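You operate a simulated robot arm through the tools that you are given. There is no shell and no other tool. Be economical: measure what you need, move in short steps, check, and stop when the job is done.

You are at the controls of a simulated two-armed robot. One attempt, no reset.

JOB
Take the filter cloth from the top of the packing table and lay it out flat on the top of the model bench.

The check looks at the end state, three seconds after you hand in, the way a careful person would. Anything else that was tipped, shoved, dropped, spilled or broken makes it a failure. Flat cloth is picked up by pressing the open fingertips on it (5 to 10 N) and closing them slowly along it; thin cloth reads only 2 to 8 mm in the jaws.

ROBOT AND FRAMES
Two 6-joint arms with two-finger parallel grippers on one trunk, on a base that drives. Base frame: it is fixed to the floor where the robot stands at the start and does not move with it; the origin is under the middle of the robot, x ahead of it, y to its left, z up. Units: mm, degrees, N and s.
The left shoulder is at the start at [60, 187, 1097], the right one opposite. Places, roughly: filter cloth [500, 100, 900]; top of the model bench [-1400, 400, 800]. Payload 1.57 kg a hand.
Tool frame (each hand has its own): the origin (TCP) lies between the finger pads and is the grasp point; the fingertips stand 30 mm ahead of it; z points along the fingers, y is the line along which they close. The gripper opens to 110 mm. The fingers are 24 mm wide and 12 mm thick; the gripper's body (48 by 112 mm) begins 78 mm behind the TCP.
Orientation is that of the tool frame in the base frame, as a unit quaternion [x, y, z, w]. With the fingers straight down and closing along the base's y, the tool's x points along the base's -x, its y along +y and its z along -z.

CONTROLS
- The arms move only by the tool drive_tool. It takes "left_commands", "right_commands" or both (then of equal length, played together; a hand with none holds still); each is a list of rows, each a list of 7 numbers: the shift along the tool's x, y, z in mm, then the turn, a rotation vector about the tool's x, y, z in degrees, then the opening, from 0 (shut) to 1 (fully open). In form: [[x, y, z, ax, ay, az, gripper], ...]. A call has 1 to 20 rows; each row is the pose to reach, as a shift and turn from the pose commanded when the call began, along the tool's axes at that moment. Each row takes 0.2 s and may step no farther than 50 mm and 8.6 degrees from the row before; otherwise, or with a gripper value out of range, the whole call is refused. A pose out of reach is approached as far as the arm can. The call stops where the force on the tool passes 40 N (or 10 N more than at its start, if that is more) or the arm is blocked; 0.2 s more then pass. Each finger travels about 153 mm/s and halts on what it meets, pressing with about 24 N; the grip force reading is that of the motor and also rises with nothing between the fingers. The clock runs only during rows and for 0.2 s after the last one: add rows that repeat a pose to give the fingers time. It gives the time, the measured TCP pose, the force on the tool (base axes), the opening and the grip force at its end, in the units of the frame above (readings bear some noise), with the torque about the TCP (base axes, N m) and any sound that the robot's microphone picked up.
- Cameras (640 x 400 px; columns grow to the right, rows downward): "scene" is now at [15.3, 20.6, 1638.3]; the picture's right is [0.27, -0.96, 0.00], its down [-0.75, -0.21, -0.63] and it looks along [0.61, 0.17, -0.78] (base axes); focal length 273 px, centre (320, 200). "left" rides on the left gripper at [70, -16, -141] in its tool frame; the picture's right is [0.23, 0.97, 0.00], its down [-0.85, 0.20, -0.48] and it looks along [-0.47, 0.11, 0.88] (tool axes); focal length 222 px, centre (320, 200). "right" rides on the right gripper at [70, 16, -141] in its tool frame; the picture's right is [-0.23, 0.97, 0.00], its down [-0.86, -0.20, -0.48] and it looks along [-0.47, -0.11, 0.88] (tool axes); focal length 222 px, centre (320, 200). There is no depth. A picture from a camera that has moved, and an enlarged one, comes with that camera's place and axes in the base frame and with its lens.
- get_image(camera): a new picture of that camera. It takes no simulated time.
- raise_lower(by): slides the trunk up (or, below 0, down) by that many mm; the arms and the scene camera ride with it, the base frame stays. It gives what a move gives, with no picture.
- roll_base(legs): drives the robot by 1 to 6 legs, each [ahead, left, turn to the left] in mm, mm and degrees, along the robot's own axes; the way and the turn of a leg run together, so that a leg with both is an arc; at most 1500 mm and 180 degrees a leg. The arms and the cameras ride along, it lands a little off, and it stops where it bumps. It gives what a move gives.
- turn_head(pan, tilt): turns the head with the scene camera to pan (to the left, within 86 degrees either way) and tilt (down, from -29 to 69), counted from straight ahead of the robot. It gives what a move gives.
- enlarge(camera, box): a new picture of the part [left, top, right, bottom] of that camera's present view, enlarged. It takes no simulated time.
- job_done(): hands the job in; it is judged then, once.

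Go step by step. Nothing tells you exact positions but the pictures and the camera data: compare them with the known pose of the tool, close in by small moves and look again before you grip or let go. The budget is 120 turns and 108 pictures, counting those below and the enlarged ones. Unless the task says otherwise, let go and move clear before handing in, and close with one line.

The tools are called after "Emit:" by a JSON object that holds its "method" and its "body". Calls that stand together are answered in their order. drive_tool: Moves the arms, as the interface text tells. Its arguments: {"type":"object","properties":{"left_commands":{"type":"array"},"right_commands":{"type":"array"}},"required":[]} The other tools are called the same way: raise_lower (by) slides the trunk up or down; roll_base (legs) drives the base; turn_head (pan, tilt) turns the head that bears the scene camera; get_image (camera) takes a picture; enlarge (camera, box) takes an enlarged picture of a part of a camera's view; job_done () hands the job in.

At the start:

```text
clock: 0.0
left_tcp_pos: [465.8, 314.7, 1049.5]
left_orientation: [0.0, 1.0, 0.0, -0.001]
left_ft_force: [-0.4, -0.2, -0.3]
left_moment: [0.03, 0.01, 0.02]
left_opening: 110.1
left_grasp_force: 0.0
right_tcp_pos: [479.8, -89.4, 1023.3]
right_orientation: [-0.001, 1.0, 0.0, 0.0]
right_ft_force: [0.1, -0.5, 0.3]
right_moment: [-0.02, 0.0, 0.01]
right_opening: 109.9
right_grasp_force: 0.1
trunk travel left (down, up): [-725.0, 265.0]
robot x, y, heading: [-0.0, -3.1, 0.2]
head pan, tilt: [15.6, 50.8]
```

scene: 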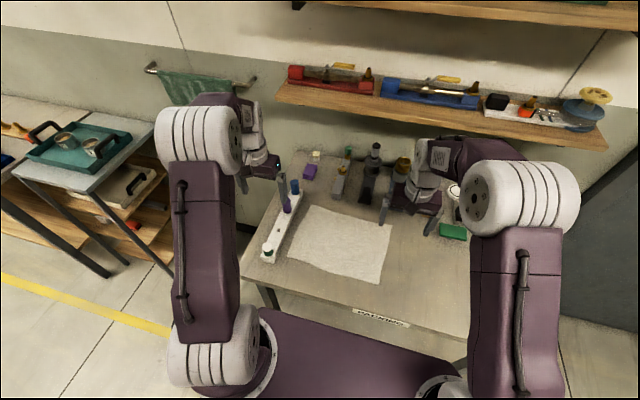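
right: 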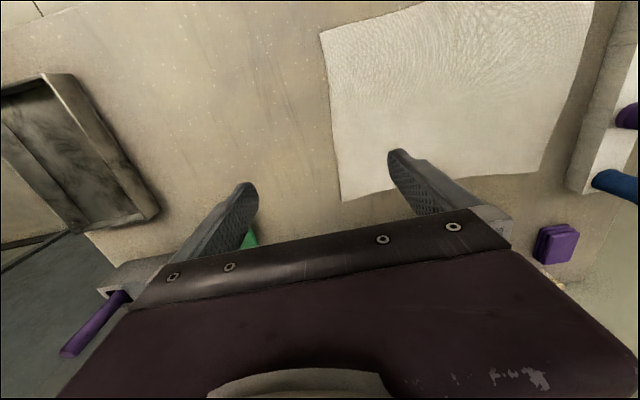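
left: 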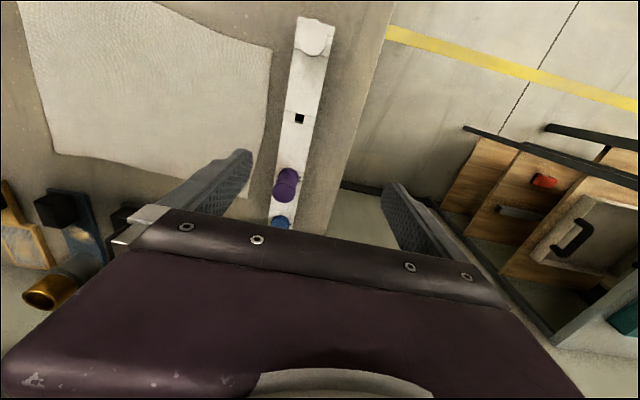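

I see the cloth flat on the packing table, about x 380–635, y −80–240 and z≈805, with a rack to its left and bottles behind it. I'll take closer looks before planning the pick-up.

Emit:
{"method": "enlarge", "body": {"camera": "scene", "box": [230, 130, 490, 330]}}

Emit:
{"method": "turn_head", "body": {"pan": 86, "tilt": 25}}

Emit:
{"method": "get_image", "body": {"camera": "scene"}}

```text
2.00 times, centred on (360, 230) of scene
camera zoom: at [15.3, 20.6, 1638.3], right [0.27, -0.96, 0.0], down [-0.75, -0.21, -0.63], along [0.61, 0.17, -0.78], focal length 546 px, centre (240, 140)
```

zoom: 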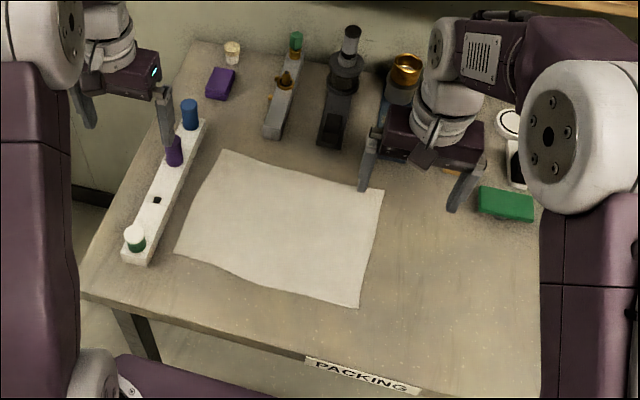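

```text
clock: 1.4
left_tcp_pos: [465.1, 316.4, 1047.9]
left_orientation: [0.0, 1.0, 0.0, 0.002]
left_ft_force: [0.0, 0.8, 0.2]
left_moment: [0.0, 0.0, -0.01]
left_opening: 110.0
left_grasp_force: 0.1
right_tcp_pos: [478.5, -88.8, 1023.3]
right_orientation: [0.0, 1.0, 0.0, 0.0]
right_ft_force: [-0.4, -0.7, 0.0]
right_moment: [0.0, 0.03, -0.05]
right_opening: 110.0
right_grasp_force: 0.0
trunk travel left (down, up): [-725.0, 265.0]
robot x, y, heading: [2.7, -5.3, 0.0]
head pan, tilt: [85.9, 25.0]
```

```text
103 pictures are left
camera scene: at [-51.5, 92.0, 1676.9], right [1.0, -0.07, 0.0], down [-0.03, -0.42, -0.91], along [0.06, 0.9, -0.42], focal length 273 px, centre (320, 200)
```

scene: 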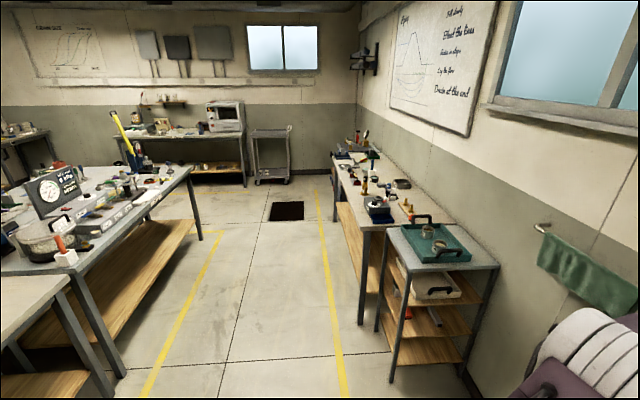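

The cloth corners are roughly far-left (635,229), far-right (626,−81), near-right (392,−67) and near-left (~395,240). I'll bring both hands over the two near corners at a safe height, narrow the jaws, and look from there.

Emit:
{"method": "drive_tool", "body": {"left_commands": [[11, -22, 30, 0, 0, 0, 0.8], [22, -44, 60, 0, 0, 0, 0.6], [34, -67, 90, 0, 0, 0, 0.4], [45, -89, 120, 0, 0, 0, 0.36], [56, -111, 148, 0, 0, 0, 0.36], [56, -111, 148, 0, 0, 0, 0.36]], "right_commands": [[14, 11, 25, 0, 0, 0, 0.8], [29, 23, 50, 0, 0, 0, 0.6], [43, 34, 75, 0, 0, 0, 0.4], [58, 46, 100, 0, 0, 0, 0.36], [72, 57, 123, 0, 0, 0, 0.36], [72, 57, 123, 0, 0, 0, 0.36]]}}

Emit:
{"method": "turn_head", "body": {"pan": 8, "tilt": 60}}

Emit:
{"method": "get_image", "body": {"camera": "scene"}}

Emit:
{"method": "get_image", "body": {"camera": "left"}}

Emit:
{"method": "get_image", "body": {"camera": "right"}}

```text
clock: 2.8
left_tcp_pos: [410.7, 205.0, 900.2]
left_orientation: [0.0, 1.0, 0.0, -0.001]
left_ft_force: [-0.1, 1.3, -0.5]
left_moment: [0.01, 0.01, 0.02]
left_opening: 39.8
left_grasp_force: 0.0
right_tcp_pos: [408.6, -32.2, 899.8]
right_orientation: [0.0, 1.0, 0.0, 0.0]
right_ft_force: [-0.6, -0.1, -0.3]
right_moment: [0.0, 0.01, 0.0]
right_opening: 39.3
right_grasp_force: 0.0
trunk travel left (down, up): [-725.0, 265.0]
robot x, y, heading: [1.1, 0.2, -0.1]
head pan, tilt: [85.9, 25.0]
```

```text
clock: 4.3
left_tcp_pos: [410.9, 204.8, 900.2]
left_orientation: [0.0, 1.0, 0.0, 0.0]
left_ft_force: [0.8, -0.5, -0.6]
left_moment: [-0.03, 0.0, 0.01]
left_opening: 39.6
left_grasp_force: 0.0
right_tcp_pos: [409.5, -31.2, 900.6]
right_orientation: [-0.001, 1.0, 0.0, -0.001]
right_ft_force: [-1.2, 0.6, -0.2]
right_moment: [0.01, 0.01, 0.0]
right_opening: 39.6
right_grasp_force: 0.2
trunk travel left (down, up): [-725.0, 265.0]
robot x, y, heading: [-4.9, -2.9, 0.3]
head pan, tilt: [8.0, 60.0]
```

```text
102 pictures are left
camera scene: at [7.9, 9.4, 1626.9], right [0.14, -0.99, 0.0], down [-0.86, -0.12, -0.5], along [0.5, 0.07, -0.87], focal length 273 px, centre (320, 200)
```

scene: 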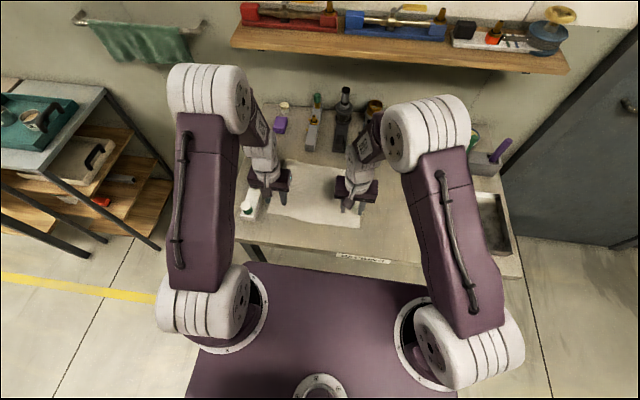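

```text
101 pictures are left
camera left: at [341.5, 188.3, 1040.9], right [-0.23, 0.97, 0.0], down [0.85, 0.2, 0.48], along [0.47, 0.11, -0.88], focal length 222 px, centre (320, 200)
```

left: 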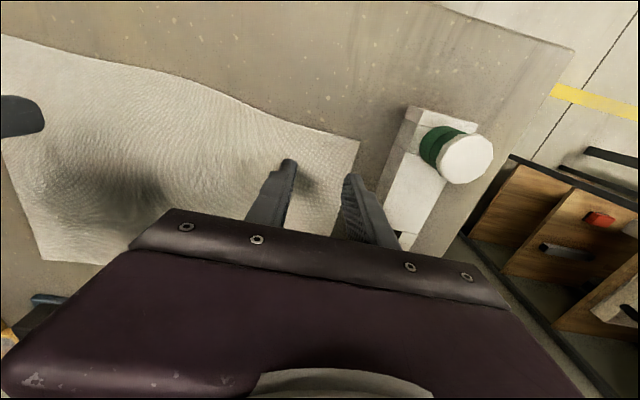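

```text
100 pictures are left
camera right: at [339.5, -14.5, 1042.0], right [0.23, 0.97, 0.0], down [0.86, -0.2, 0.48], along [0.47, -0.11, -0.88], focal length 222 px, centre (320, 200)
```

right: 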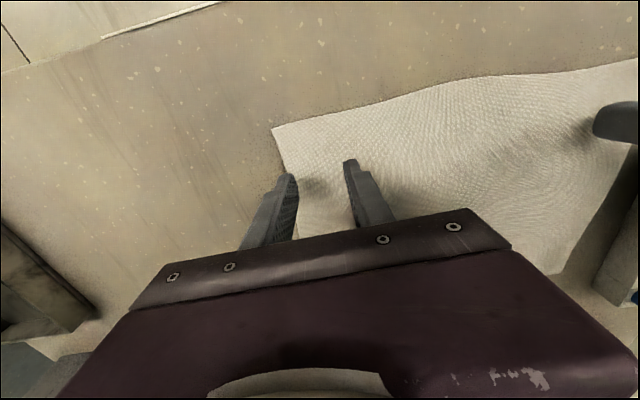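

The near corners work out at left ≈(388,243) and right ≈(372,−73). I'll shift to grip points just inside each corner and come down to about 12 mm above the cloth.

Emit:
{"method": "drive_tool", "body": {"left_commands": [[9, 3, 0, 0, 0, 0, 0.36], [9, 3, 28, 0, 0, 0, 0.36], [9, 3, 55, 0, 0, 0, 0.36]], "right_commands": [[23, -7, 0, 0, 0, 0, 0.36], [23, -7, 28, 0, 0, 0, 0.36], [23, -7, 55, 0, 0, 0, 0.36]]}}

Emit:
{"method": "get_image", "body": {"camera": "left"}}

Emit:
{"method": "get_image", "body": {"camera": "right"}}

```text
clock: 5.0
left_tcp_pos: [399.1, 207.5, 881.2]
left_orientation: [0.0, 1.0, 0.001, 0.002]
left_ft_force: [-6.5, -1.1, 27.6]
left_moment: [-0.19, 0.43, -0.05]
left_opening: 39.8
left_grasp_force: 0.1
right_tcp_pos: [382.8, -37.5, 881.2]
right_orientation: [-0.002, 1.0, 0.001, 0.003]
right_ft_force: [-5.3, -1.9, 21.5]
right_moment: [-0.06, 0.34, -0.03]
right_opening: 39.5
right_grasp_force: 0.1
trunk travel left (down, up): [-725.0, 265.0]
robot x, y, heading: [2.1, 1.3, 0.1]
head pan, tilt: [8.0, 60.0]
stopped in row 3 (left hand): the force on the tool passed its limit (the readings are from after the stop); the commanded pose is now the measured one
```

```text
99 pictures are left
camera left: at [329.3, 189.9, 1021.6], right [-0.23, 0.97, 0.0], down [0.85, 0.2, 0.48], along [0.47, 0.11, -0.88], focal length 222 px, centre (320, 200)
```

left: 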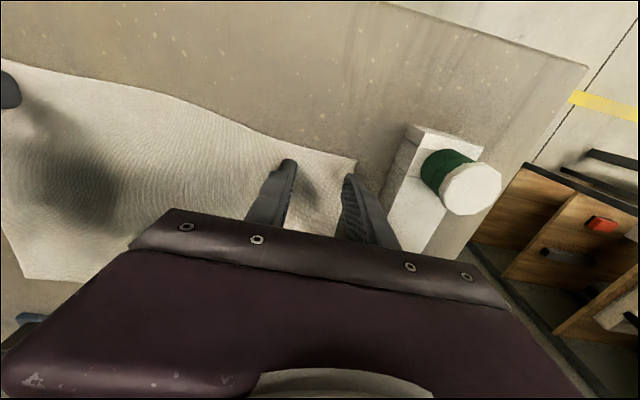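

```text
98 pictures are left
camera right: at [312.4, -22.5, 1022.3], right [0.23, 0.97, 0.0], down [0.85, -0.2, 0.48], along [0.47, -0.11, -0.88], focal length 222 px, centre (320, 200)
```

right: 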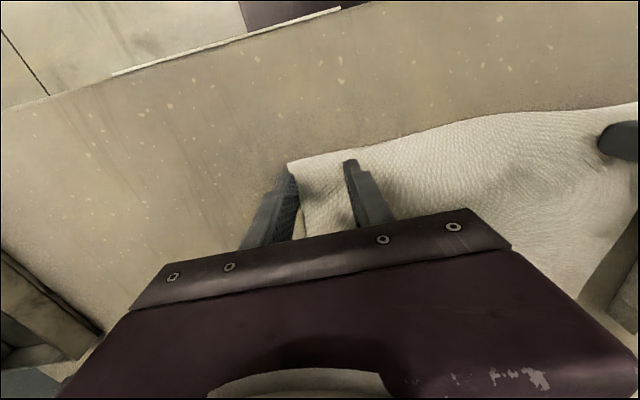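

Contact came at TCP z≈881, so the tabletop is really at z≈850, and that puts the outer fingers just past the cloth's side edges. I'll lift 15 mm, shift both hands about 15 mm inboard and look again.

Emit:
{"method": "drive_tool", "body": {"left_commands": [[0, 0, -15, 0, 0, 0, 0.36], [6, -15, -15, 0, 0, 0, 0.36], [6, -15, -8, 0, 0, 0, 0.36]], "right_commands": [[0, 0, -15, 0, 0, 0, 0.36], [3, 16, -15, 0, 0, 0, 0.36], [3, 16, -8, 0, 0, 0, 0.36]]}}

Emit:
{"method": "enlarge", "body": {"camera": "left", "box": [200, 90, 440, 240]}}

Emit:
{"method": "enlarge", "body": {"camera": "right", "box": [200, 90, 440, 240]}}

```text
clock: 5.8
left_tcp_pos: [398.2, 193.8, 884.3]
left_orientation: [-0.001, 1.0, 0.0, 0.001]
left_ft_force: [0.6, -0.2, 0.2]
left_moment: [0.03, 0.01, 0.03]
left_opening: 39.4
left_grasp_force: 0.1
right_tcp_pos: [384.1, -22.4, 885.6]
right_orientation: [0.0, 1.0, 0.0, 0.0]
right_ft_force: [0.4, -0.3, -0.5]
right_moment: [-0.02, 0.01, 0.0]
right_opening: 39.3
right_grasp_force: 0.1
trunk travel left (down, up): [-725.0, 265.0]
robot x, y, heading: [2.3, -2.1, -0.0]
head pan, tilt: [8.0, 60.0]
```

```text
2.67 times, centred on (320, 165) of left
camera zoom: at [329.5, 176.5, 1025.5], right [-0.23, 0.97, 0.0], down [0.85, 0.2, 0.48], along [0.47, 0.11, -0.88], focal length 592 px, centre (320, 293)
```

zoom: 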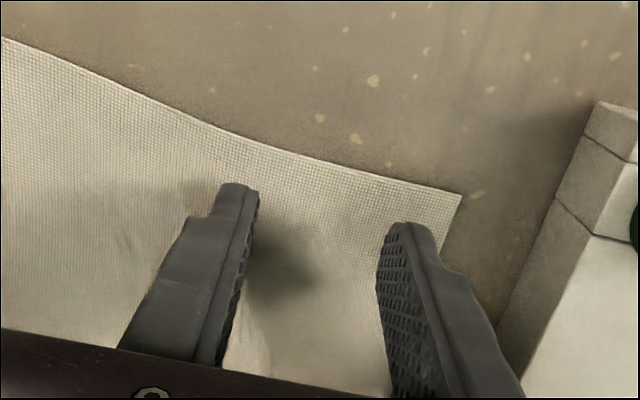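

```text
2.67 times, centred on (320, 165) of right
camera zoom: at [315.9, -5.3, 1026.9], right [0.23, 0.97, 0.0], down [0.85, -0.2, 0.48], along [0.47, -0.11, -0.88], focal length 592 px, centre (320, 293)
```

zoom: 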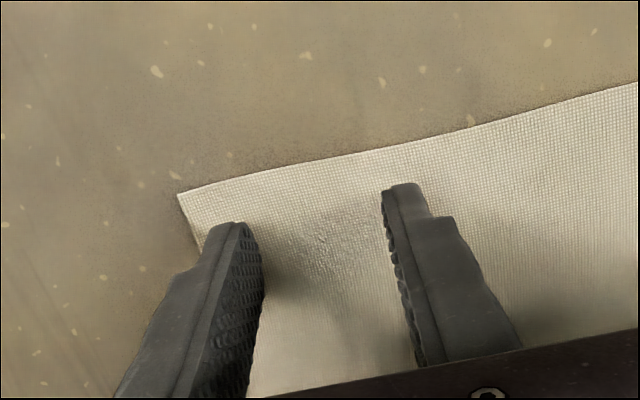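

Both jaws now stand fully over the cloth near the corners. I'll shift 6 mm nearer to the edge and come down gently to touch.

Emit:
{"method": "drive_tool", "body": {"left_commands": [[6, 0, 0, 0, 0, 0, 0.36], [6, 0, 1.5, 0, 0, 0, 0.36], [6, 0, 3, 0, 0, 0, 0.36], [6, 0, 3, 0, 0, 0, 0.36]], "right_commands": [[5, 0, 0, 0, 0, 0, 0.36], [5, 0, 1.5, 0, 0, 0, 0.36], [5, 0, 3, 0, 0, 0, 0.36], [5, 0, 3, 0, 0, 0, 0.36]]}}

```text
clock: 6.8
left_tcp_pos: [390.4, 192.5, 884.0]
left_orientation: [0.0, 1.0, 0.0, 0.0]
left_ft_force: [0.7, 0.3, 0.1]
left_moment: [-0.01, 0.04, 0.0]
left_opening: 39.8
left_grasp_force: 0.0
right_tcp_pos: [377.8, -23.9, 882.4]
right_orientation: [0.0, 1.0, 0.0, 0.0]
right_ft_force: [0.7, -0.4, -0.1]
right_moment: [-0.02, 0.02, 0.02]
right_opening: 39.5
right_grasp_force: 0.1
trunk travel left (down, up): [-725.0, 265.0]
robot x, y, heading: [0.1, 3.8, -0.1]
head pan, tilt: [8.0, 60.0]
```

Emit:
{"method": "drive_tool", "body": {"left_commands": [[0, 0, 1, 0, 0, 0, 0.36], [0, 0, 2, 0, 0, 0, 0.36], [0, 0, 2, 0, 0, 0, 0.36]], "right_commands": [[0, 0, 1, 0, 0, 0, 0.36], [0, 0, 2, 0, 0, 0, 0.36], [0, 0, 2, 0, 0, 0, 0.36]]}}

```text
clock: 7.6
left_tcp_pos: [391.2, 193.5, 880.0]
left_orientation: [0.0, 1.0, 0.0, 0.002]
left_ft_force: [1.3, -0.3, 9.7]
left_moment: [0.06, 0.03, 0.0]
left_opening: 39.9
left_grasp_force: 0.0
right_tcp_pos: [377.9, -23.1, 881.7]
right_orientation: [0.0, 1.0, 0.0, 0.002]
right_ft_force: [0.4, -0.5, 2.1]
right_moment: [-0.01, 0.0, -0.02]
right_opening: 39.4
right_grasp_force: 0.0
trunk travel left (down, up): [-725.0, 265.0]
robot x, y, heading: [-0.9, -3.2, -0.1]
head pan, tilt: [8.0, 60.0]
```

Left is pressing 9.7 N and right 2 N. I'll add a little on the right and then close both slowly along the cloth.

Emit:
{"method": "drive_tool", "body": {"left_commands": [[0, 0, 0, 0, 0, 0, 0.36], [0, 0, 0, 0, 0, 0, 0.36], [0, 0, 0, 0, 0, 0, 0.33], [0, 0, 0, 0, 0, 0, 0.3], [0, 0, 0, 0, 0, 0, 0.27], [0, 0, 0, 0, 0, 0, 0.24], [0, 0, 0, 0, 0, 0, 0.21], [0, 0, 0, 0, 0, 0, 0.18], [0, 0, 0, 0, 0, 0, 0.15], [0, 0, 0, 0, 0, 0, 0.12], [0, 0, 0, 0, 0, 0, 0.09], [0, 0, 0, 0, 0, 0, 0.06], [0, 0, 0, 0, 0, 0, 0.03], [0, 0, 0, 0, 0, 0, 0], [0, 0, 0, 0, 0, 0, 0], [0, 0, 0, 0, 0, 0, 0]], "right_commands": [[0, 0, 0.7, 0, 0, 0, 0.36], [0, 0, 0.7, 0, 0, 0, 0.36], [0, 0, 0.7, 0, 0, 0, 0.33], [0, 0, 0.7, 0, 0, 0, 0.3], [0, 0, 0.7, 0, 0, 0, 0.27], [0, 0, 0.7, 0, 0, 0, 0.24], [0, 0, 0.7, 0, 0, 0, 0.21], [0, 0, 0.7, 0, 0, 0, 0.18], [0, 0, 0.7, 0, 0, 0, 0.15], [0, 0, 0.7, 0, 0, 0, 0.12], [0, 0, 0.7, 0, 0, 0, 0.09], [0, 0, 0.7, 0, 0, 0, 0.06], [0, 0, 0.7, 0, 0, 0, 0.03], [0, 0, 0.7, 0, 0, 0, 0], [0, 0, 0.7, 0, 0, 0, 0], [0, 0, 0.7, 0, 0, 0, 0]]}}

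Emit:
{"method": "enlarge", "body": {"camera": "left", "box": [200, 90, 440, 240]}}

Emit:
{"method": "enlarge", "body": {"camera": "right", "box": [200, 90, 440, 240]}}

```text
clock: 11.0
left_tcp_pos: [389.9, 192.4, 881.2]
left_orientation: [0.0, 1.0, 0.001, 0.001]
left_ft_force: [0.5, 0.0, 10.5]
left_moment: [0.06, 0.03, 0.0]
left_opening: 7.5
left_grasp_force: 24.2
right_tcp_pos: [377.0, -24.1, 882.7]
right_orientation: [0.001, 1.0, 0.001, 0.001]
right_ft_force: [0.2, -0.1, 4.6]
right_moment: [-0.01, 0.01, 0.0]
right_opening: 0.0
right_grasp_force: 21.6
trunk travel left (down, up): [-725.0, 265.0]
robot x, y, heading: [-0.2, -3.1, -0.0]
head pan, tilt: [8.0, 60.0]
```

```text
2.67 times, centred on (320, 165) of left
camera zoom: at [320.7, 175.4, 1021.9], right [-0.23, 0.97, 0.0], down [0.85, 0.2, 0.48], along [0.47, 0.11, -0.88], focal length 592 px, centre (320, 293)
```

zoom: 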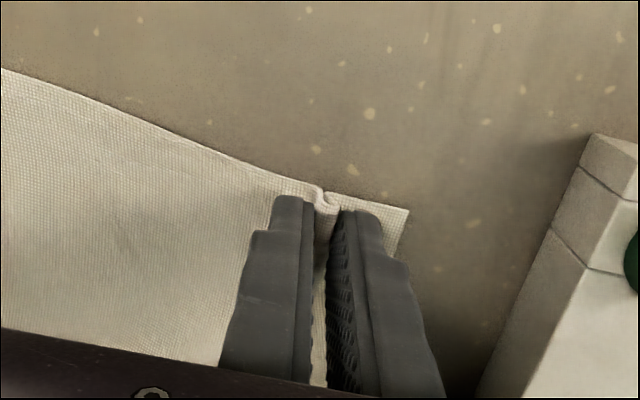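

```text
2.67 times, centred on (320, 165) of right
camera zoom: at [307.9, -5.8, 1022.7], right [0.23, 0.97, 0.0], down [0.85, -0.2, 0.48], along [0.47, -0.11, -0.88], focal length 592 px, centre (320, 293)
```

zoom: 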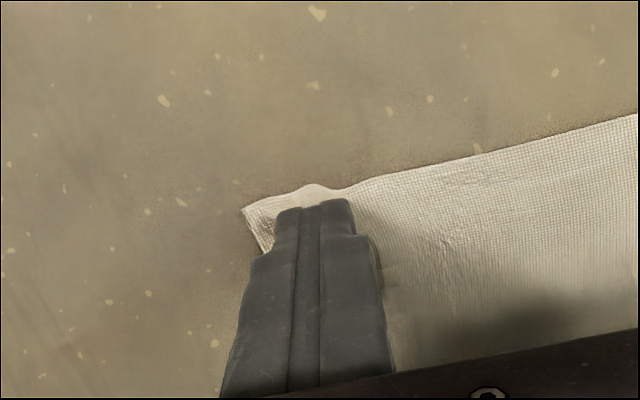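

The left hand has a fold of 7.5 mm, but the right slid over the cloth and closed empty. I'll reopen the right in place and press a bit harder before closing again.

Emit:
{"method": "drive_tool", "body": {"right_commands": [[0, 0, 0, 0, 0, 0, 0.12], [0, 0, 0, 0, 0, 0, 0.24], [0, 0, 0, 0, 0, 0, 0.38], [0, 0, 0.6, 0, 0, 0, 0.38], [0, 0, 1.2, 0, 0, 0, 0.38], [0, 0, 1.2, 0, 0, 0, 0.38]]}}

Emit:
{"method": "enlarge", "body": {"camera": "right", "box": [200, 90, 440, 240]}}

```text
clock: 12.4
left_tcp_pos: [388.5, 192.6, 882.1]
left_orientation: [0.0, 1.0, 0.001, 0.002]
left_ft_force: [0.9, -0.3, 0.8]
left_moment: [0.0, -0.01, -0.05]
left_opening: 7.3
left_grasp_force: 23.8
right_tcp_pos: [377.5, -22.6, 881.9]
right_orientation: [0.001, 1.0, 0.001, 0.003]
right_ft_force: [0.9, -5.2, 31.7]
right_moment: [-0.15, 0.06, 0.1]
right_opening: 38.9
right_grasp_force: 0.1
trunk travel left (down, up): [-725.0, 265.0]
robot x, y, heading: [-4.1, 0.1, -0.1]
head pan, tilt: [8.0, 60.0]
```

```text
2.67 times, centred on (320, 165) of right
camera zoom: at [307.4, -5.9, 1022.3], right [0.23, 0.97, 0.0], down [0.85, -0.2, 0.48], along [0.47, -0.11, -0.88], focal length 592 px, centre (320, 293)
```

zoom: 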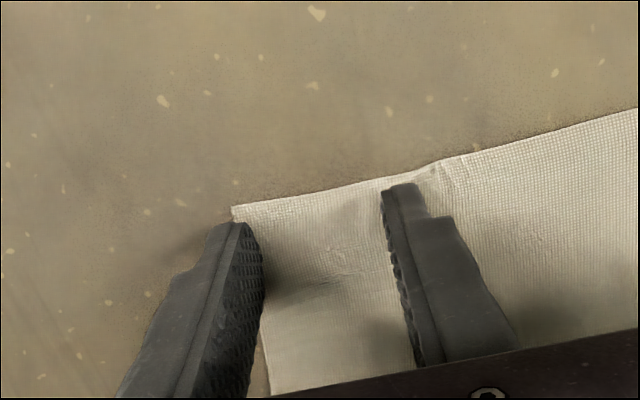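

The right force is 32 N, too much, and its outer finger sits at the cloth's edge. I'll lift, move 9 mm inboard and press again lightly.

Emit:
{"method": "drive_tool", "body": {"right_commands": [[0, 0, -5, 0, 0, 0, 0.36], [0, 9, -5, 0, 0, 0, 0.36], [0, 9, -2, 0, 0, 0, 0.36], [0, 9, -1, 0, 0, 0, 0.36], [0, 9, -1, 0, 0, 0, 0.36]]}}

Emit:
{"method": "enlarge", "body": {"camera": "right", "box": [200, 90, 440, 240]}}

```text
clock: 13.6
left_tcp_pos: [389.9, 192.4, 882.4]
left_orientation: [0.0, 1.0, 0.0, 0.002]
left_ft_force: [-2.2, -1.0, 8.9]
left_moment: [0.04, 0.12, 0.03]
left_opening: 7.2
left_grasp_force: 24.2
right_tcp_pos: [377.0, -14.1, 881.6]
right_orientation: [0.0, 1.0, 0.001, 0.002]
right_ft_force: [-1.0, -0.8, 6.2]
right_moment: [-0.1, 0.04, -0.01]
right_opening: 39.9
right_grasp_force: 0.0
trunk travel left (down, up): [-725.0, 265.0]
robot x, y, heading: [-1.0, 0.8, 0.3]
head pan, tilt: [8.0, 60.0]
```

```text
2.67 times, centred on (320, 165) of right
camera zoom: at [307.1, 3.2, 1022.7], right [0.23, 0.97, 0.0], down [0.85, -0.2, 0.48], along [0.47, -0.11, -0.88], focal length 592 px, centre (320, 293)
```

zoom: 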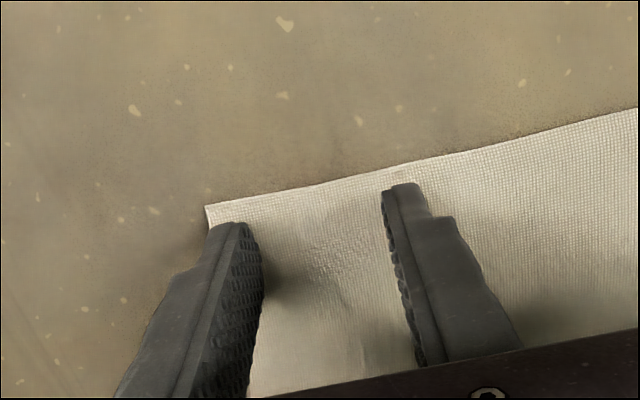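

Right is at 6 N and well placed on the cloth. I'll add a touch more and close slowly.

Emit:
{"method": "drive_tool", "body": {"right_commands": [[0, 0, 0.3, 0, 0, 0, 0.36], [0, 0, 0.3, 0, 0, 0, 0.33], [0, 0, 0.3, 0, 0, 0, 0.3], [0, 0, 0.3, 0, 0, 0, 0.27], [0, 0, 0.3, 0, 0, 0, 0.24], [0, 0, 0.3, 0, 0, 0, 0.21], [0, 0, 0.3, 0, 0, 0, 0.18], [0, 0, 0.3, 0, 0, 0, 0.15], [0, 0, 0.3, 0, 0, 0, 0.12], [0, 0, 0.3, 0, 0, 0, 0.09], [0, 0, 0.3, 0, 0, 0, 0.06], [0, 0, 0.3, 0, 0, 0, 0.03], [0, 0, 0.3, 0, 0, 0, 0], [0, 0, 0.3, 0, 0, 0, 0], [0, 0, 0.3, 0, 0, 0, 0]]}}

Emit:
{"method": "enlarge", "body": {"camera": "right", "box": [200, 90, 440, 240]}}

```text
clock: 16.8
left_tcp_pos: [389.5, 192.4, 880.5]
left_orientation: [0.001, 1.0, 0.0, 0.001]
left_ft_force: [1.3, -9.6, 4.3]
left_moment: [-0.26, 0.01, 0.1]
left_opening: 7.7
left_grasp_force: 24.5
right_tcp_pos: [375.6, -13.3, 881.7]
right_orientation: [0.0, 1.0, 0.001, 0.003]
right_ft_force: [1.3, 9.1, 19.7]
right_moment: [0.23, 0.07, -0.09]
right_opening: 2.6
right_grasp_force: 24.1
trunk travel left (down, up): [-725.0, 265.0]
robot x, y, heading: [2.8, -1.3, 0.2]
head pan, tilt: [8.0, 60.0]
```

```text
2.67 times, centred on (320, 165) of right
camera zoom: at [307.0, 3.8, 1022.5], right [0.23, 0.97, 0.0], down [0.85, -0.2, 0.48], along [0.47, -0.11, -0.88], focal length 592 px, centre (320, 293)
```

zoom: 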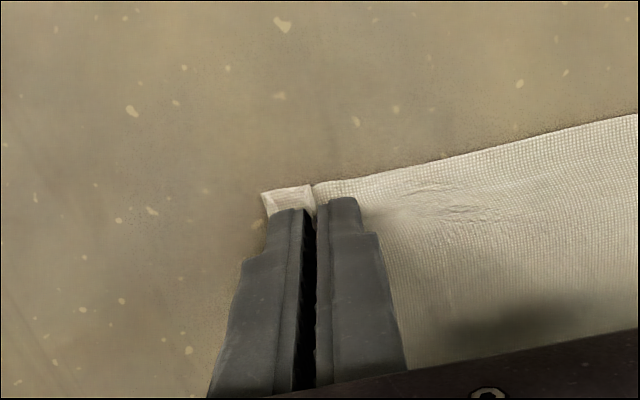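

Both hands now hold folds (left 7.7 mm, right 2.6 mm), with about 9 N of tension between them. I'll ease it by moving each inward 1.5 mm, lift a little and check.

Emit:
{"method": "drive_tool", "body": {"left_commands": [[0, -1.5, -3, 0, 0, 0, 0], [0, -1.5, -10, 0, 0, 0, 0], [0, -1.5, -20, 0, 0, 0, 0], [0, -1.5, -30, 0, 0, 0, 0], [0, -1.5, -40, 0, 0, 0, 0]], "right_commands": [[0, 1.5, -3, 0, 0, 0, 0], [0, 1.5, -10, 0, 0, 0, 0], [0, 1.5, -20, 0, 0, 0, 0], [0, 1.5, -30, 0, 0, 0, 0], [0, 1.5, -40, 0, 0, 0, 0]]}}

Emit:
{"method": "get_image", "body": {"camera": "left"}}

Emit:
{"method": "get_image", "body": {"camera": "right"}}

```text
clock: 18.0
left_tcp_pos: [390.7, 191.8, 920.1]
left_orientation: [0.0, 1.0, 0.0, 0.001]
left_ft_force: [-0.8, -5.5, 0.3]
left_moment: [-0.16, 0.0, 0.05]
left_opening: 7.4
left_grasp_force: 24.1
right_tcp_pos: [376.3, -10.8, 920.8]
right_orientation: [-0.001, 1.0, 0.001, 0.001]
right_ft_force: [0.5, 6.0, 0.1]
right_moment: [0.17, -0.03, -0.02]
right_opening: 2.5
right_grasp_force: 23.8
trunk travel left (down, up): [-725.0, 265.0]
robot x, y, heading: [1.4, -0.7, -0.0]
head pan, tilt: [8.0, 60.0]
```

```text
90 pictures are left
camera left: at [322.0, 174.8, 1061.1], right [-0.23, 0.97, 0.0], down [0.85, 0.2, 0.48], along [0.47, 0.11, -0.88], focal length 222 px, centre (320, 200)
```

left: 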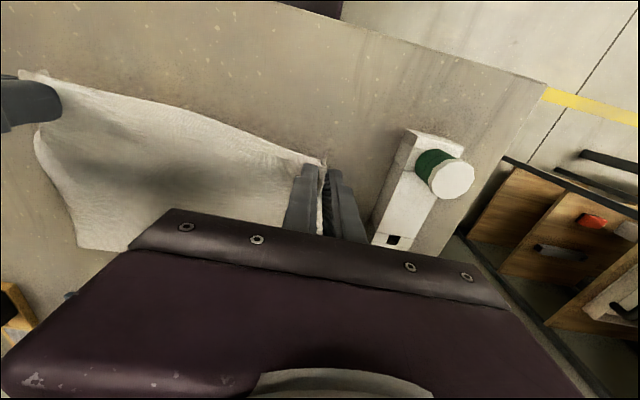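

```text
89 pictures are left
camera right: at [307.5, 5.7, 1062.0], right [0.23, 0.97, 0.0], down [0.85, -0.2, 0.48], along [0.47, -0.11, -0.88], focal length 222 px, centre (320, 200)
```

right: 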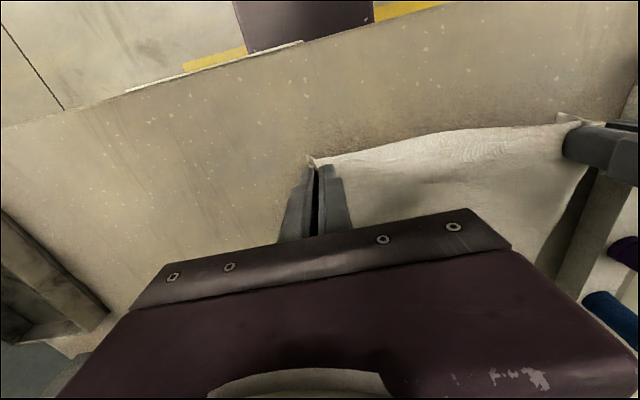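

Both grips hold. I'll ease the tension a bit and lift the cloth clear of the table with the trunk.

Emit:
{"method": "drive_tool", "body": {"left_commands": [[0, -1, -20, 0, 0, 0, 0], [0, -1, -40, 0, 0, 0, 0]], "right_commands": [[0, 1, -20, 0, 0, 0, 0], [0, 1, -40, 0, 0, 0, 0]]}}

Emit:
{"method": "raise_lower", "body": {"by": 220}}

Emit:
{"method": "get_image", "body": {"camera": "scene"}}

Emit:
{"method": "get_image", "body": {"camera": "left"}}

```text
clock: 18.6
left_tcp_pos: [391.9, 190.2, 961.5]
left_orientation: [0.0, 1.0, 0.0, 0.002]
left_ft_force: [-0.7, -4.2, -0.1]
left_moment: [-0.13, 0.03, 0.0]
left_opening: 7.6
left_grasp_force: 23.8
right_tcp_pos: [376.5, -9.6, 961.5]
right_orientation: [0.0, 1.0, 0.001, 0.001]
right_ft_force: [-0.7, 3.3, 0.5]
right_moment: [0.11, -0.02, -0.03]
right_opening: 2.5
right_grasp_force: 23.3
trunk travel left (down, up): [-725.0, 265.0]
robot x, y, heading: [1.4, -3.1, 0.0]
head pan, tilt: [8.0, 60.0]
```

```text
clock: 20.9
left_tcp_pos: [392.0, 191.6, 1181.3]
left_orientation: [-0.001, 1.0, 0.0, 0.001]
left_ft_force: [-0.5, -3.5, 0.5]
left_moment: [-0.12, -0.03, 0.0]
left_opening: 7.1
left_grasp_force: 23.9
right_tcp_pos: [377.5, -10.1, 1180.5]
right_orientation: [0.001, 1.0, 0.0, 0.001]
right_ft_force: [1.3, 3.2, -0.7]
right_moment: [0.12, -0.01, -0.02]
right_opening: 2.6
right_grasp_force: 23.6
trunk travel left (down, up): [-945.0, 45.0]
robot x, y, heading: [0.1, 1.7, -0.0]
head pan, tilt: [8.0, 60.0]
```

```text
88 pictures are left
camera scene: at [8.0, 9.4, 1846.9], right [0.14, -0.99, 0.0], down [-0.86, -0.12, -0.5], along [0.49, 0.07, -0.87], focal length 273 px, centre (320, 200)
```

scene: 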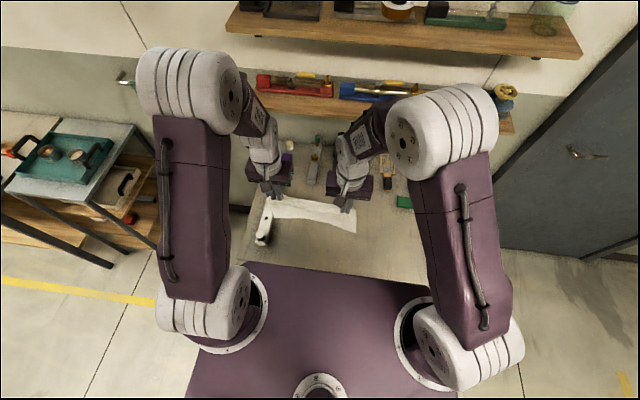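

```text
87 pictures are left
camera left: at [322.9, 173.4, 1321.6], right [-0.23, 0.97, 0.0], down [0.85, 0.2, 0.48], along [0.47, 0.11, -0.88], focal length 222 px, centre (320, 200)
```

left: 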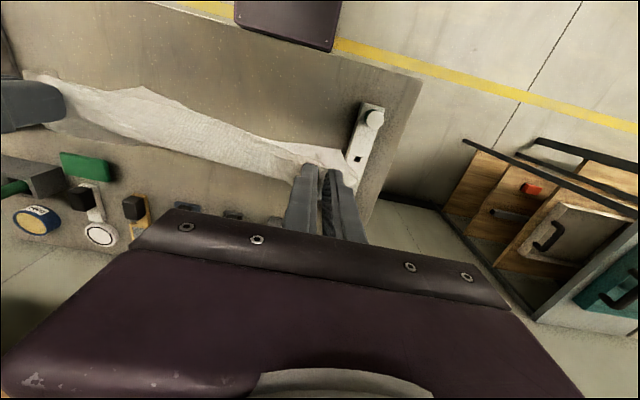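

The cloth now hangs freely between the hands, clear of the table. I'll back straight off and look to the sides and rear for the bench.

Emit:
{"method": "roll_base", "body": {"legs": [[-400, 0, 0]]}}

Emit:
{"method": "turn_head", "body": {"pan": 86, "tilt": 35}}

Emit:
{"method": "get_image", "body": {"camera": "scene"}}

Emit:
{"method": "turn_head", "body": {"pan": -86, "tilt": 35}}

Emit:
{"method": "get_image", "body": {"camera": "scene"}}

```text
clock: 23.4
left_tcp_pos: [-7.8, 190.4, 1179.8]
left_orientation: [0.002, 1.0, 0.0, 0.0]
left_ft_force: [-0.1, -3.8, -0.6]
left_moment: [-0.1, 0.05, 0.05]
left_opening: 7.2
left_grasp_force: 24.4
right_tcp_pos: [-22.0, -12.1, 1180.7]
right_orientation: [0.002, 1.0, 0.0, 0.0]
right_ft_force: [0.0, 2.7, 0.0]
right_moment: [0.12, -0.01, 0.0]
right_opening: 2.4
right_grasp_force: 23.2
trunk travel left (down, up): [-945.0, 45.0]
robot x, y, heading: [-399.2, 1.2, -0.3]
head pan, tilt: [8.0, 60.0]
```

```text
clock: 24.9
left_tcp_pos: [-8.7, 188.6, 1180.2]
left_orientation: [0.001, 1.0, 0.0, 0.002]
left_ft_force: [0.0, -3.0, 0.1]
left_moment: [-0.11, 0.01, 0.05]
left_opening: 7.4
left_grasp_force: 23.6
right_tcp_pos: [-23.5, -11.8, 1180.9]
right_orientation: [0.001, 1.0, 0.001, 0.002]
right_ft_force: [0.6, 3.1, -0.4]
right_moment: [0.06, 0.0, -0.06]
right_opening: 2.3
right_grasp_force: 23.6
trunk travel left (down, up): [-945.0, 45.0]
robot x, y, heading: [-403.8, -2.5, -0.1]
head pan, tilt: [85.9, 35.0]
```

```text
86 pictures are left
camera scene: at [-453.5, 88.8, 1881.2], right [1.0, -0.07, 0.0], down [-0.04, -0.57, -0.82], along [0.06, 0.82, -0.57], focal length 273 px, centre (320, 200)
```

scene: 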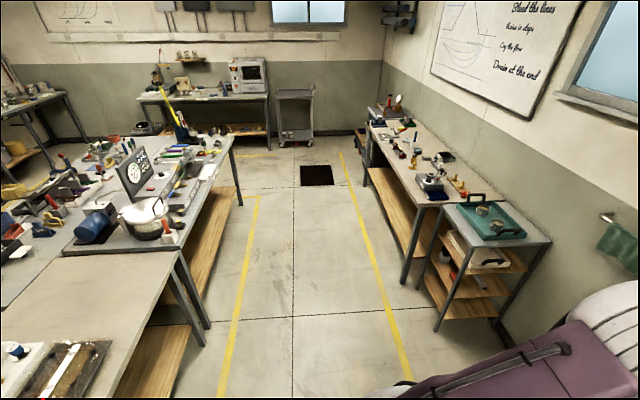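

```text
clock: 27.5
left_tcp_pos: [-8.7, 189.4, 1181.0]
left_orientation: [0.002, 1.0, 0.0, 0.001]
left_ft_force: [-0.6, -2.8, -1.0]
left_moment: [-0.11, -0.02, 0.04]
left_opening: 7.4
left_grasp_force: 23.8
right_tcp_pos: [-23.8, -11.8, 1180.9]
right_orientation: [0.002, 1.0, 0.001, 0.001]
right_ft_force: [1.3, 4.1, -0.9]
right_moment: [0.09, 0.01, -0.04]
right_opening: 2.1
right_grasp_force: 23.7
trunk travel left (down, up): [-945.0, 45.0]
robot x, y, heading: [-401.5, 2.0, -0.2]
head pan, tilt: [-85.9, 35.0]
```

```text
85 pictures are left
camera scene: at [-453.6, -86.9, 1881.2], right [-1.0, -0.07, 0.0], down [-0.04, 0.57, -0.82], along [0.06, -0.82, -0.57], focal length 273 px, centre (320, 200)
```

scene: 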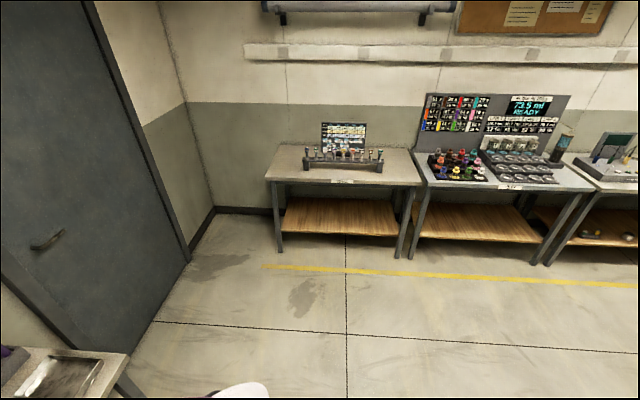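

The model bench's edge runs along x≈−1170, from somewhere around y 0 up to y≈1200, with a tray on top. There's room to turn 180° here, and then I'll look at it straight on.

Emit:
{"method": "roll_base", "body": {"legs": [[0, 0, 90], [0, 0, 90]]}}

Emit:
{"method": "turn_head", "body": {"pan": 0, "tilt": 40}}

Emit:
{"method": "get_image", "body": {"camera": "scene"}}

```text
clock: 35.7
left_tcp_pos: [-784.2, -209.7, 1181.0]
left_orientation: [1.0, 0.028, -0.001, 0.0]
left_ft_force: [-0.5, 6.6, 0.1]
left_moment: [0.22, 0.0, 0.02]
left_opening: 2.4
left_grasp_force: 24.3
right_tcp_pos: [-779.4, -9.4, 1180.7]
right_orientation: [1.0, 0.028, -0.001, 0.001]
right_ft_force: [-0.1, -6.2, 0.1]
right_moment: [-0.22, -0.01, -0.04]
right_opening: 2.4
right_grasp_force: 23.6
trunk travel left (down, up): [-945.0, 45.0]
robot x, y, heading: [-403.9, 1.2, -177.3]
head pan, tilt: [-85.9, 35.0]
```

```text
clock: 37.3
left_tcp_pos: [-782.1, -210.9, 1181.9]
left_orientation: [1.0, 0.028, -0.001, 0.0]
left_ft_force: [0.9, 7.8, -0.3]
left_moment: [0.22, -0.01, -0.01]
left_opening: 3.0
left_grasp_force: 23.9
right_tcp_pos: [-778.3, -9.2, 1180.8]
right_orientation: [1.0, 0.027, 0.0, 0.001]
right_ft_force: [0.5, -5.4, -0.9]
right_moment: [-0.17, 0.03, -0.08]
right_opening: 2.4
right_grasp_force: 23.8
trunk travel left (down, up): [-945.0, 45.0]
robot x, y, heading: [-399.9, 0.9, -176.8]
head pan, tilt: [0.0, 40.0]
```

```text
84 pictures are left
camera scene: at [-424.9, -0.7, 1873.6], right [-0.05, 1.0, 0.0], down [0.64, 0.04, -0.77], along [-0.76, -0.04, -0.64], focal length 273 px, centre (320, 200)
```

scene: 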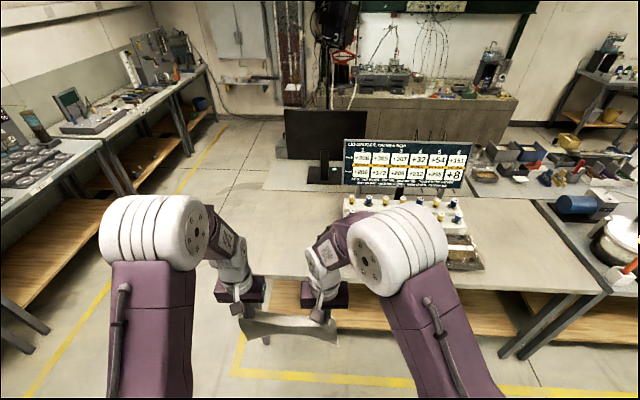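

The bench spans y≈−320…1180 with its front edge at x≈−1150. A monitor, display, knob rack and tray stand on it, and there are clear stretches at the left front and at the right end. I'll look at them in more detail.

Emit:
{"method": "turn_head", "body": {"pan": -25, "tilt": 40}}

Emit:
{"method": "get_image", "body": {"camera": "scene"}}

Emit:
{"method": "get_image", "body": {"camera": "left"}}

Emit:
{"method": "get_image", "body": {"camera": "right"}}

```text
clock: 38.2
left_tcp_pos: [-782.2, -210.8, 1181.5]
left_orientation: [1.0, 0.027, 0.0, 0.001]
left_ft_force: [0.2, 6.7, 0.2]
left_moment: [0.22, 0.01, 0.02]
left_opening: 2.6
left_grasp_force: 24.6
right_tcp_pos: [-779.7, -10.7, 1180.8]
right_orientation: [1.0, 0.027, -0.001, 0.001]
right_ft_force: [0.0, -5.6, -0.1]
right_moment: [-0.23, 0.03, -0.11]
right_opening: 2.4
right_grasp_force: 24.0
trunk travel left (down, up): [-945.0, 45.0]
robot x, y, heading: [-398.6, 2.8, -177.0]
head pan, tilt: [-25.0, 40.0]
```

```text
83 pictures are left
camera scene: at [-419.0, 35.4, 1873.6], right [0.37, 0.93, 0.0], down [0.6, -0.24, -0.77], along [-0.71, 0.28, -0.64], focal length 273 px, centre (320, 200)
```

scene: 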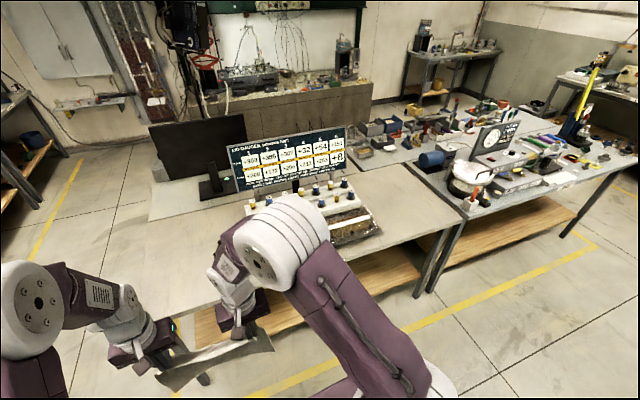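

```text
82 pictures are left
camera left: at [-712.5, -191.8, 1321.6], right [0.28, -0.96, 0.0], down [-0.84, -0.25, 0.48], along [-0.46, -0.13, -0.88], focal length 222 px, centre (320, 200)
```

left: 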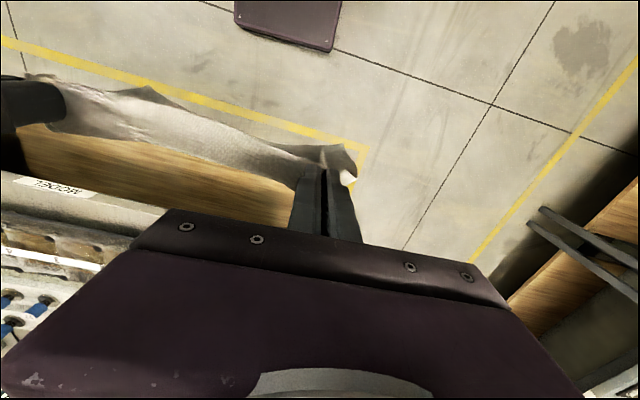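

```text
81 pictures are left
camera right: at [-707.8, -21.1, 1322.0], right [-0.17, -0.98, 0.0], down [-0.86, 0.15, 0.48], along [-0.47, 0.08, -0.88], focal length 222 px, centre (320, 200)
```

right: 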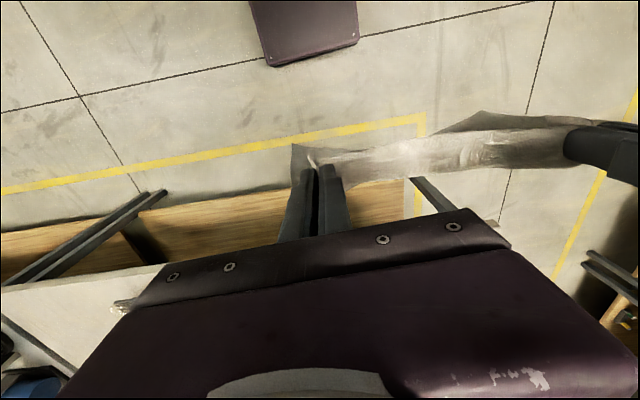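

The area at x −1170…−1500, y −320…450 on the bench is clear, with the knob rack behind and the tray at y>480, so the cloth will go at y≈−115…195. I'll check the grips closely and move the robot in front of that spot.

Emit:
{"method": "enlarge", "body": {"camera": "left", "box": [200, 90, 440, 240]}}

Emit:
{"method": "roll_base", "body": {"legs": [[0, 0, -3], [0, -150, 0], [380, 0, 0]]}}

Emit:
{"method": "turn_head", "body": {"pan": 0, "tilt": 55}}

Emit:
{"method": "get_image", "body": {"camera": "scene"}}

Emit:
{"method": "get_image", "body": {"camera": "left"}}

Emit:
{"method": "get_image", "body": {"camera": "right"}}

```text
2.67 times, centred on (320, 165) of left
camera zoom: at [-712.5, -191.8, 1321.6], right [0.28, -0.96, 0.0], down [-0.84, -0.25, 0.48], along [-0.46, -0.13, -0.88], focal length 592 px, centre (320, 293)
```

zoom: 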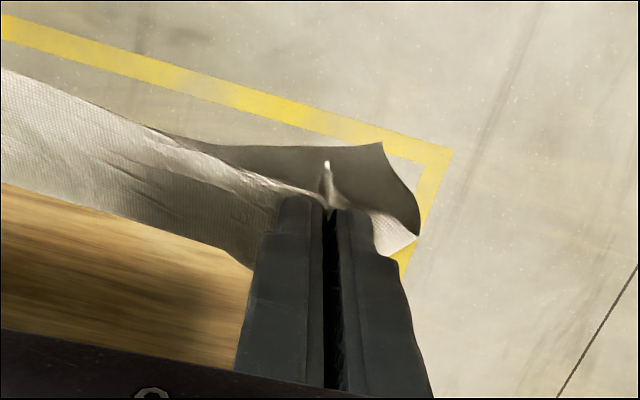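

```text
clock: 42.0
left_tcp_pos: [-1173.5, -39.5, 1181.4]
left_orientation: [1.0, 0.001, -0.003, 0.0]
left_ft_force: [0.8, 6.5, 0.0]
left_moment: [0.18, -0.03, 0.01]
left_opening: 2.5
left_grasp_force: 23.8
right_tcp_pos: [-1160.7, 163.1, 1183.4]
right_orientation: [1.0, 0.0, -0.003, 0.001]
right_ft_force: [-0.8, -6.4, -0.1]
right_moment: [-0.18, 0.07, -0.06]
right_opening: 2.4
right_grasp_force: 23.6
trunk travel left (down, up): [-945.0, 45.0]
robot x, y, heading: [-787.3, 155.2, 179.8]
head pan, tilt: [-25.0, 40.0]
```

```text
clock: 42.9
left_tcp_pos: [-1176.9, -38.5, 1180.4]
left_orientation: [1.0, 0.001, -0.001, 0.0]
left_ft_force: [-0.1, 5.6, -0.1]
left_moment: [0.19, -0.03, 0.02]
left_opening: 2.4
left_grasp_force: 24.3
right_tcp_pos: [-1162.9, 162.0, 1179.8]
right_orientation: [1.0, -0.001, -0.001, 0.0]
right_ft_force: [-0.9, -6.6, -0.4]
right_moment: [-0.2, -0.02, -0.1]
right_opening: 2.4
right_grasp_force: 23.4
trunk travel left (down, up): [-945.0, 45.0]
robot x, y, heading: [-783.7, 150.3, 179.8]
head pan, tilt: [0.0, 55.0]
```

```text
79 pictures are left
camera scene: at [-796.0, 151.8, 1853.0], right [0.0, 1.0, 0.0], down [0.82, 0.0, -0.57], along [-0.57, 0.0, -0.82], focal length 273 px, centre (320, 200)
```

scene: 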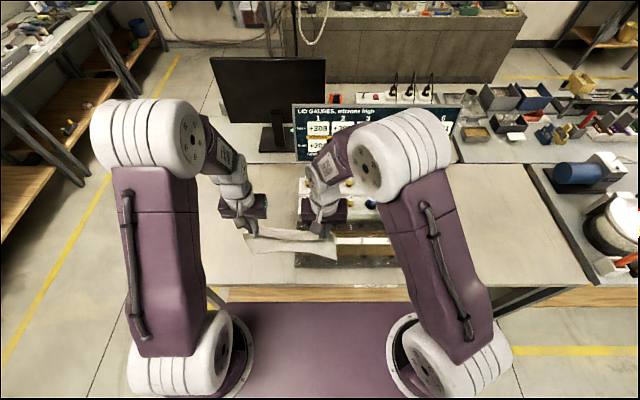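

```text
78 pictures are left
camera left: at [-1106.1, -23.1, 1321.4], right [0.23, -0.97, 0.0], down [-0.85, -0.2, 0.48], along [-0.47, -0.11, -0.88], focal length 222 px, centre (320, 200)
```

left: 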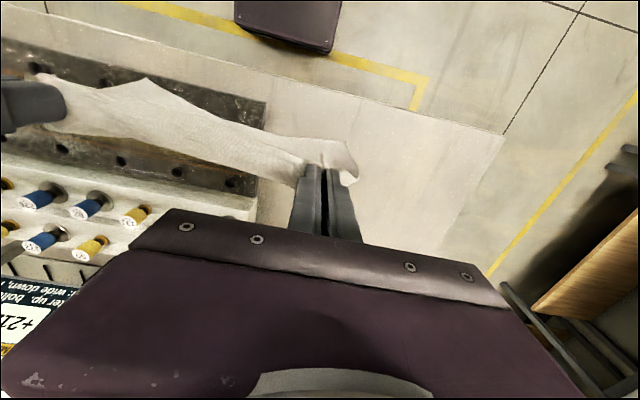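

```text
77 pictures are left
camera right: at [-1092.1, 146.9, 1321.8], right [-0.23, -0.97, 0.0], down [-0.85, 0.2, 0.48], along [-0.47, 0.11, -0.88], focal length 222 px, centre (320, 200)
```

right: 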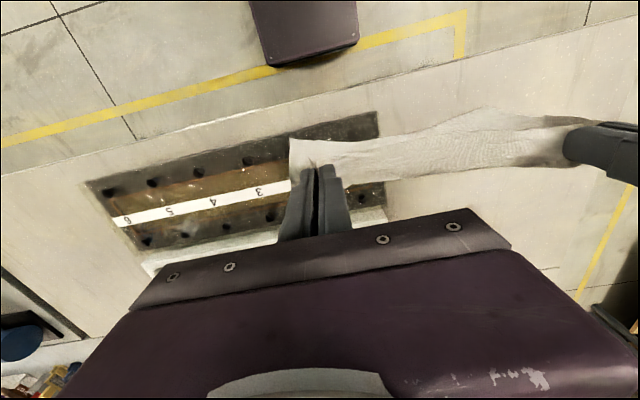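

Up close, the tray and rack actually run from y≈60 to 780, so the clear stretch is the bench's left part, y≈−460…50 and x −1120…−1450. I'll look closely at how the cloth hangs and then shift the robot left to that stretch.

Emit:
{"method": "enlarge", "body": {"camera": "scene", "box": [220, 190, 360, 280]}}

Emit:
{"method": "roll_base", "body": {"legs": [[0, 265, 0]]}}

Emit:
{"method": "turn_head", "body": {"pan": 12, "tilt": 55}}

Emit:
{"method": "get_image", "body": {"camera": "scene"}}

Emit:
{"method": "get_image", "body": {"camera": "right"}}

```text
4.44 times, centred on (290, 235) of scene
camera zoom: at [-796.0, 151.8, 1853.0], right [0.0, 1.0, 0.0], down [0.82, 0.0, -0.57], along [-0.57, 0.0, -0.82], focal length 1213 px, centre (453, 44)
```

zoom: 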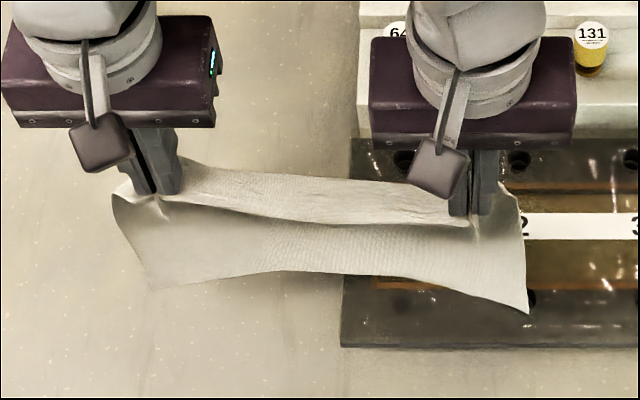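

```text
clock: 44.8
left_tcp_pos: [-1175.0, -302.2, 1181.3]
left_orientation: [1.0, 0.002, -0.001, 0.002]
left_ft_force: [0.6, 5.8, 0.3]
left_moment: [0.2, -0.01, 0.01]
left_opening: 2.6
left_grasp_force: 24.3
right_tcp_pos: [-1160.8, -101.0, 1181.4]
right_orientation: [1.0, 0.001, 0.0, 0.002]
right_ft_force: [-0.8, -6.9, 0.3]
right_moment: [-0.21, 0.03, -0.09]
right_opening: 2.7
right_grasp_force: 23.3
trunk travel left (down, up): [-945.0, 45.0]
robot x, y, heading: [-785.6, -116.5, -180.0]
head pan, tilt: [0.0, 55.0]
```

```text
clock: 45.5
left_tcp_pos: [-1175.5, -304.0, 1181.3]
left_orientation: [1.0, 0.002, -0.001, 0.0]
left_ft_force: [0.7, 5.4, -0.8]
left_moment: [0.2, 0.01, 0.03]
left_opening: 2.5
left_grasp_force: 23.8
right_tcp_pos: [-1161.4, -103.8, 1181.5]
right_orientation: [1.0, 0.001, -0.001, 0.001]
right_ft_force: [0.6, -5.2, 0.0]
right_moment: [-0.13, 0.04, -0.08]
right_opening: 2.3
right_grasp_force: 24.3
trunk travel left (down, up): [-945.0, 45.0]
robot x, y, heading: [-782.1, -114.4, -179.7]
head pan, tilt: [12.0, 55.0]
```

```text
75 pictures are left
camera scene: at [-792.5, -127.7, 1853.0], right [-0.21, 0.98, 0.0], down [0.8, 0.17, -0.57], along [-0.56, -0.12, -0.82], focal length 273 px, centre (320, 200)
```

scene: 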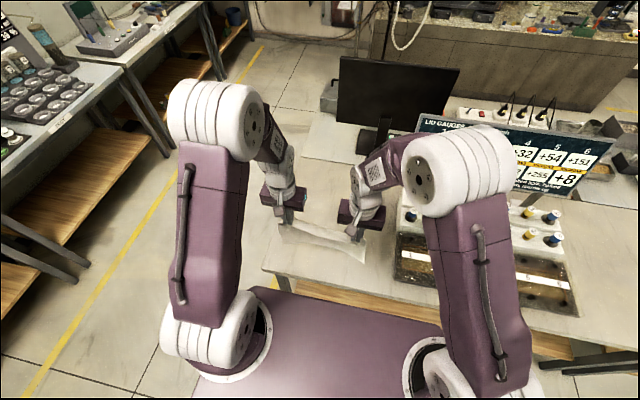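

```text
74 pictures are left
camera right: at [-1090.7, -118.3, 1322.0], right [-0.22, -0.97, 0.0], down [-0.85, 0.2, 0.48], along [-0.47, 0.11, -0.88], focal length 222 px, centre (320, 200)
```

right: 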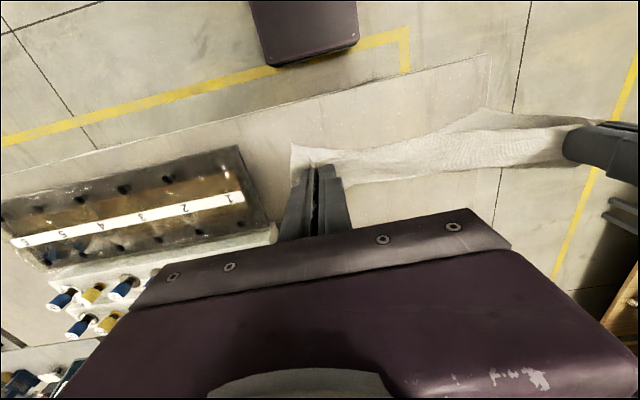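

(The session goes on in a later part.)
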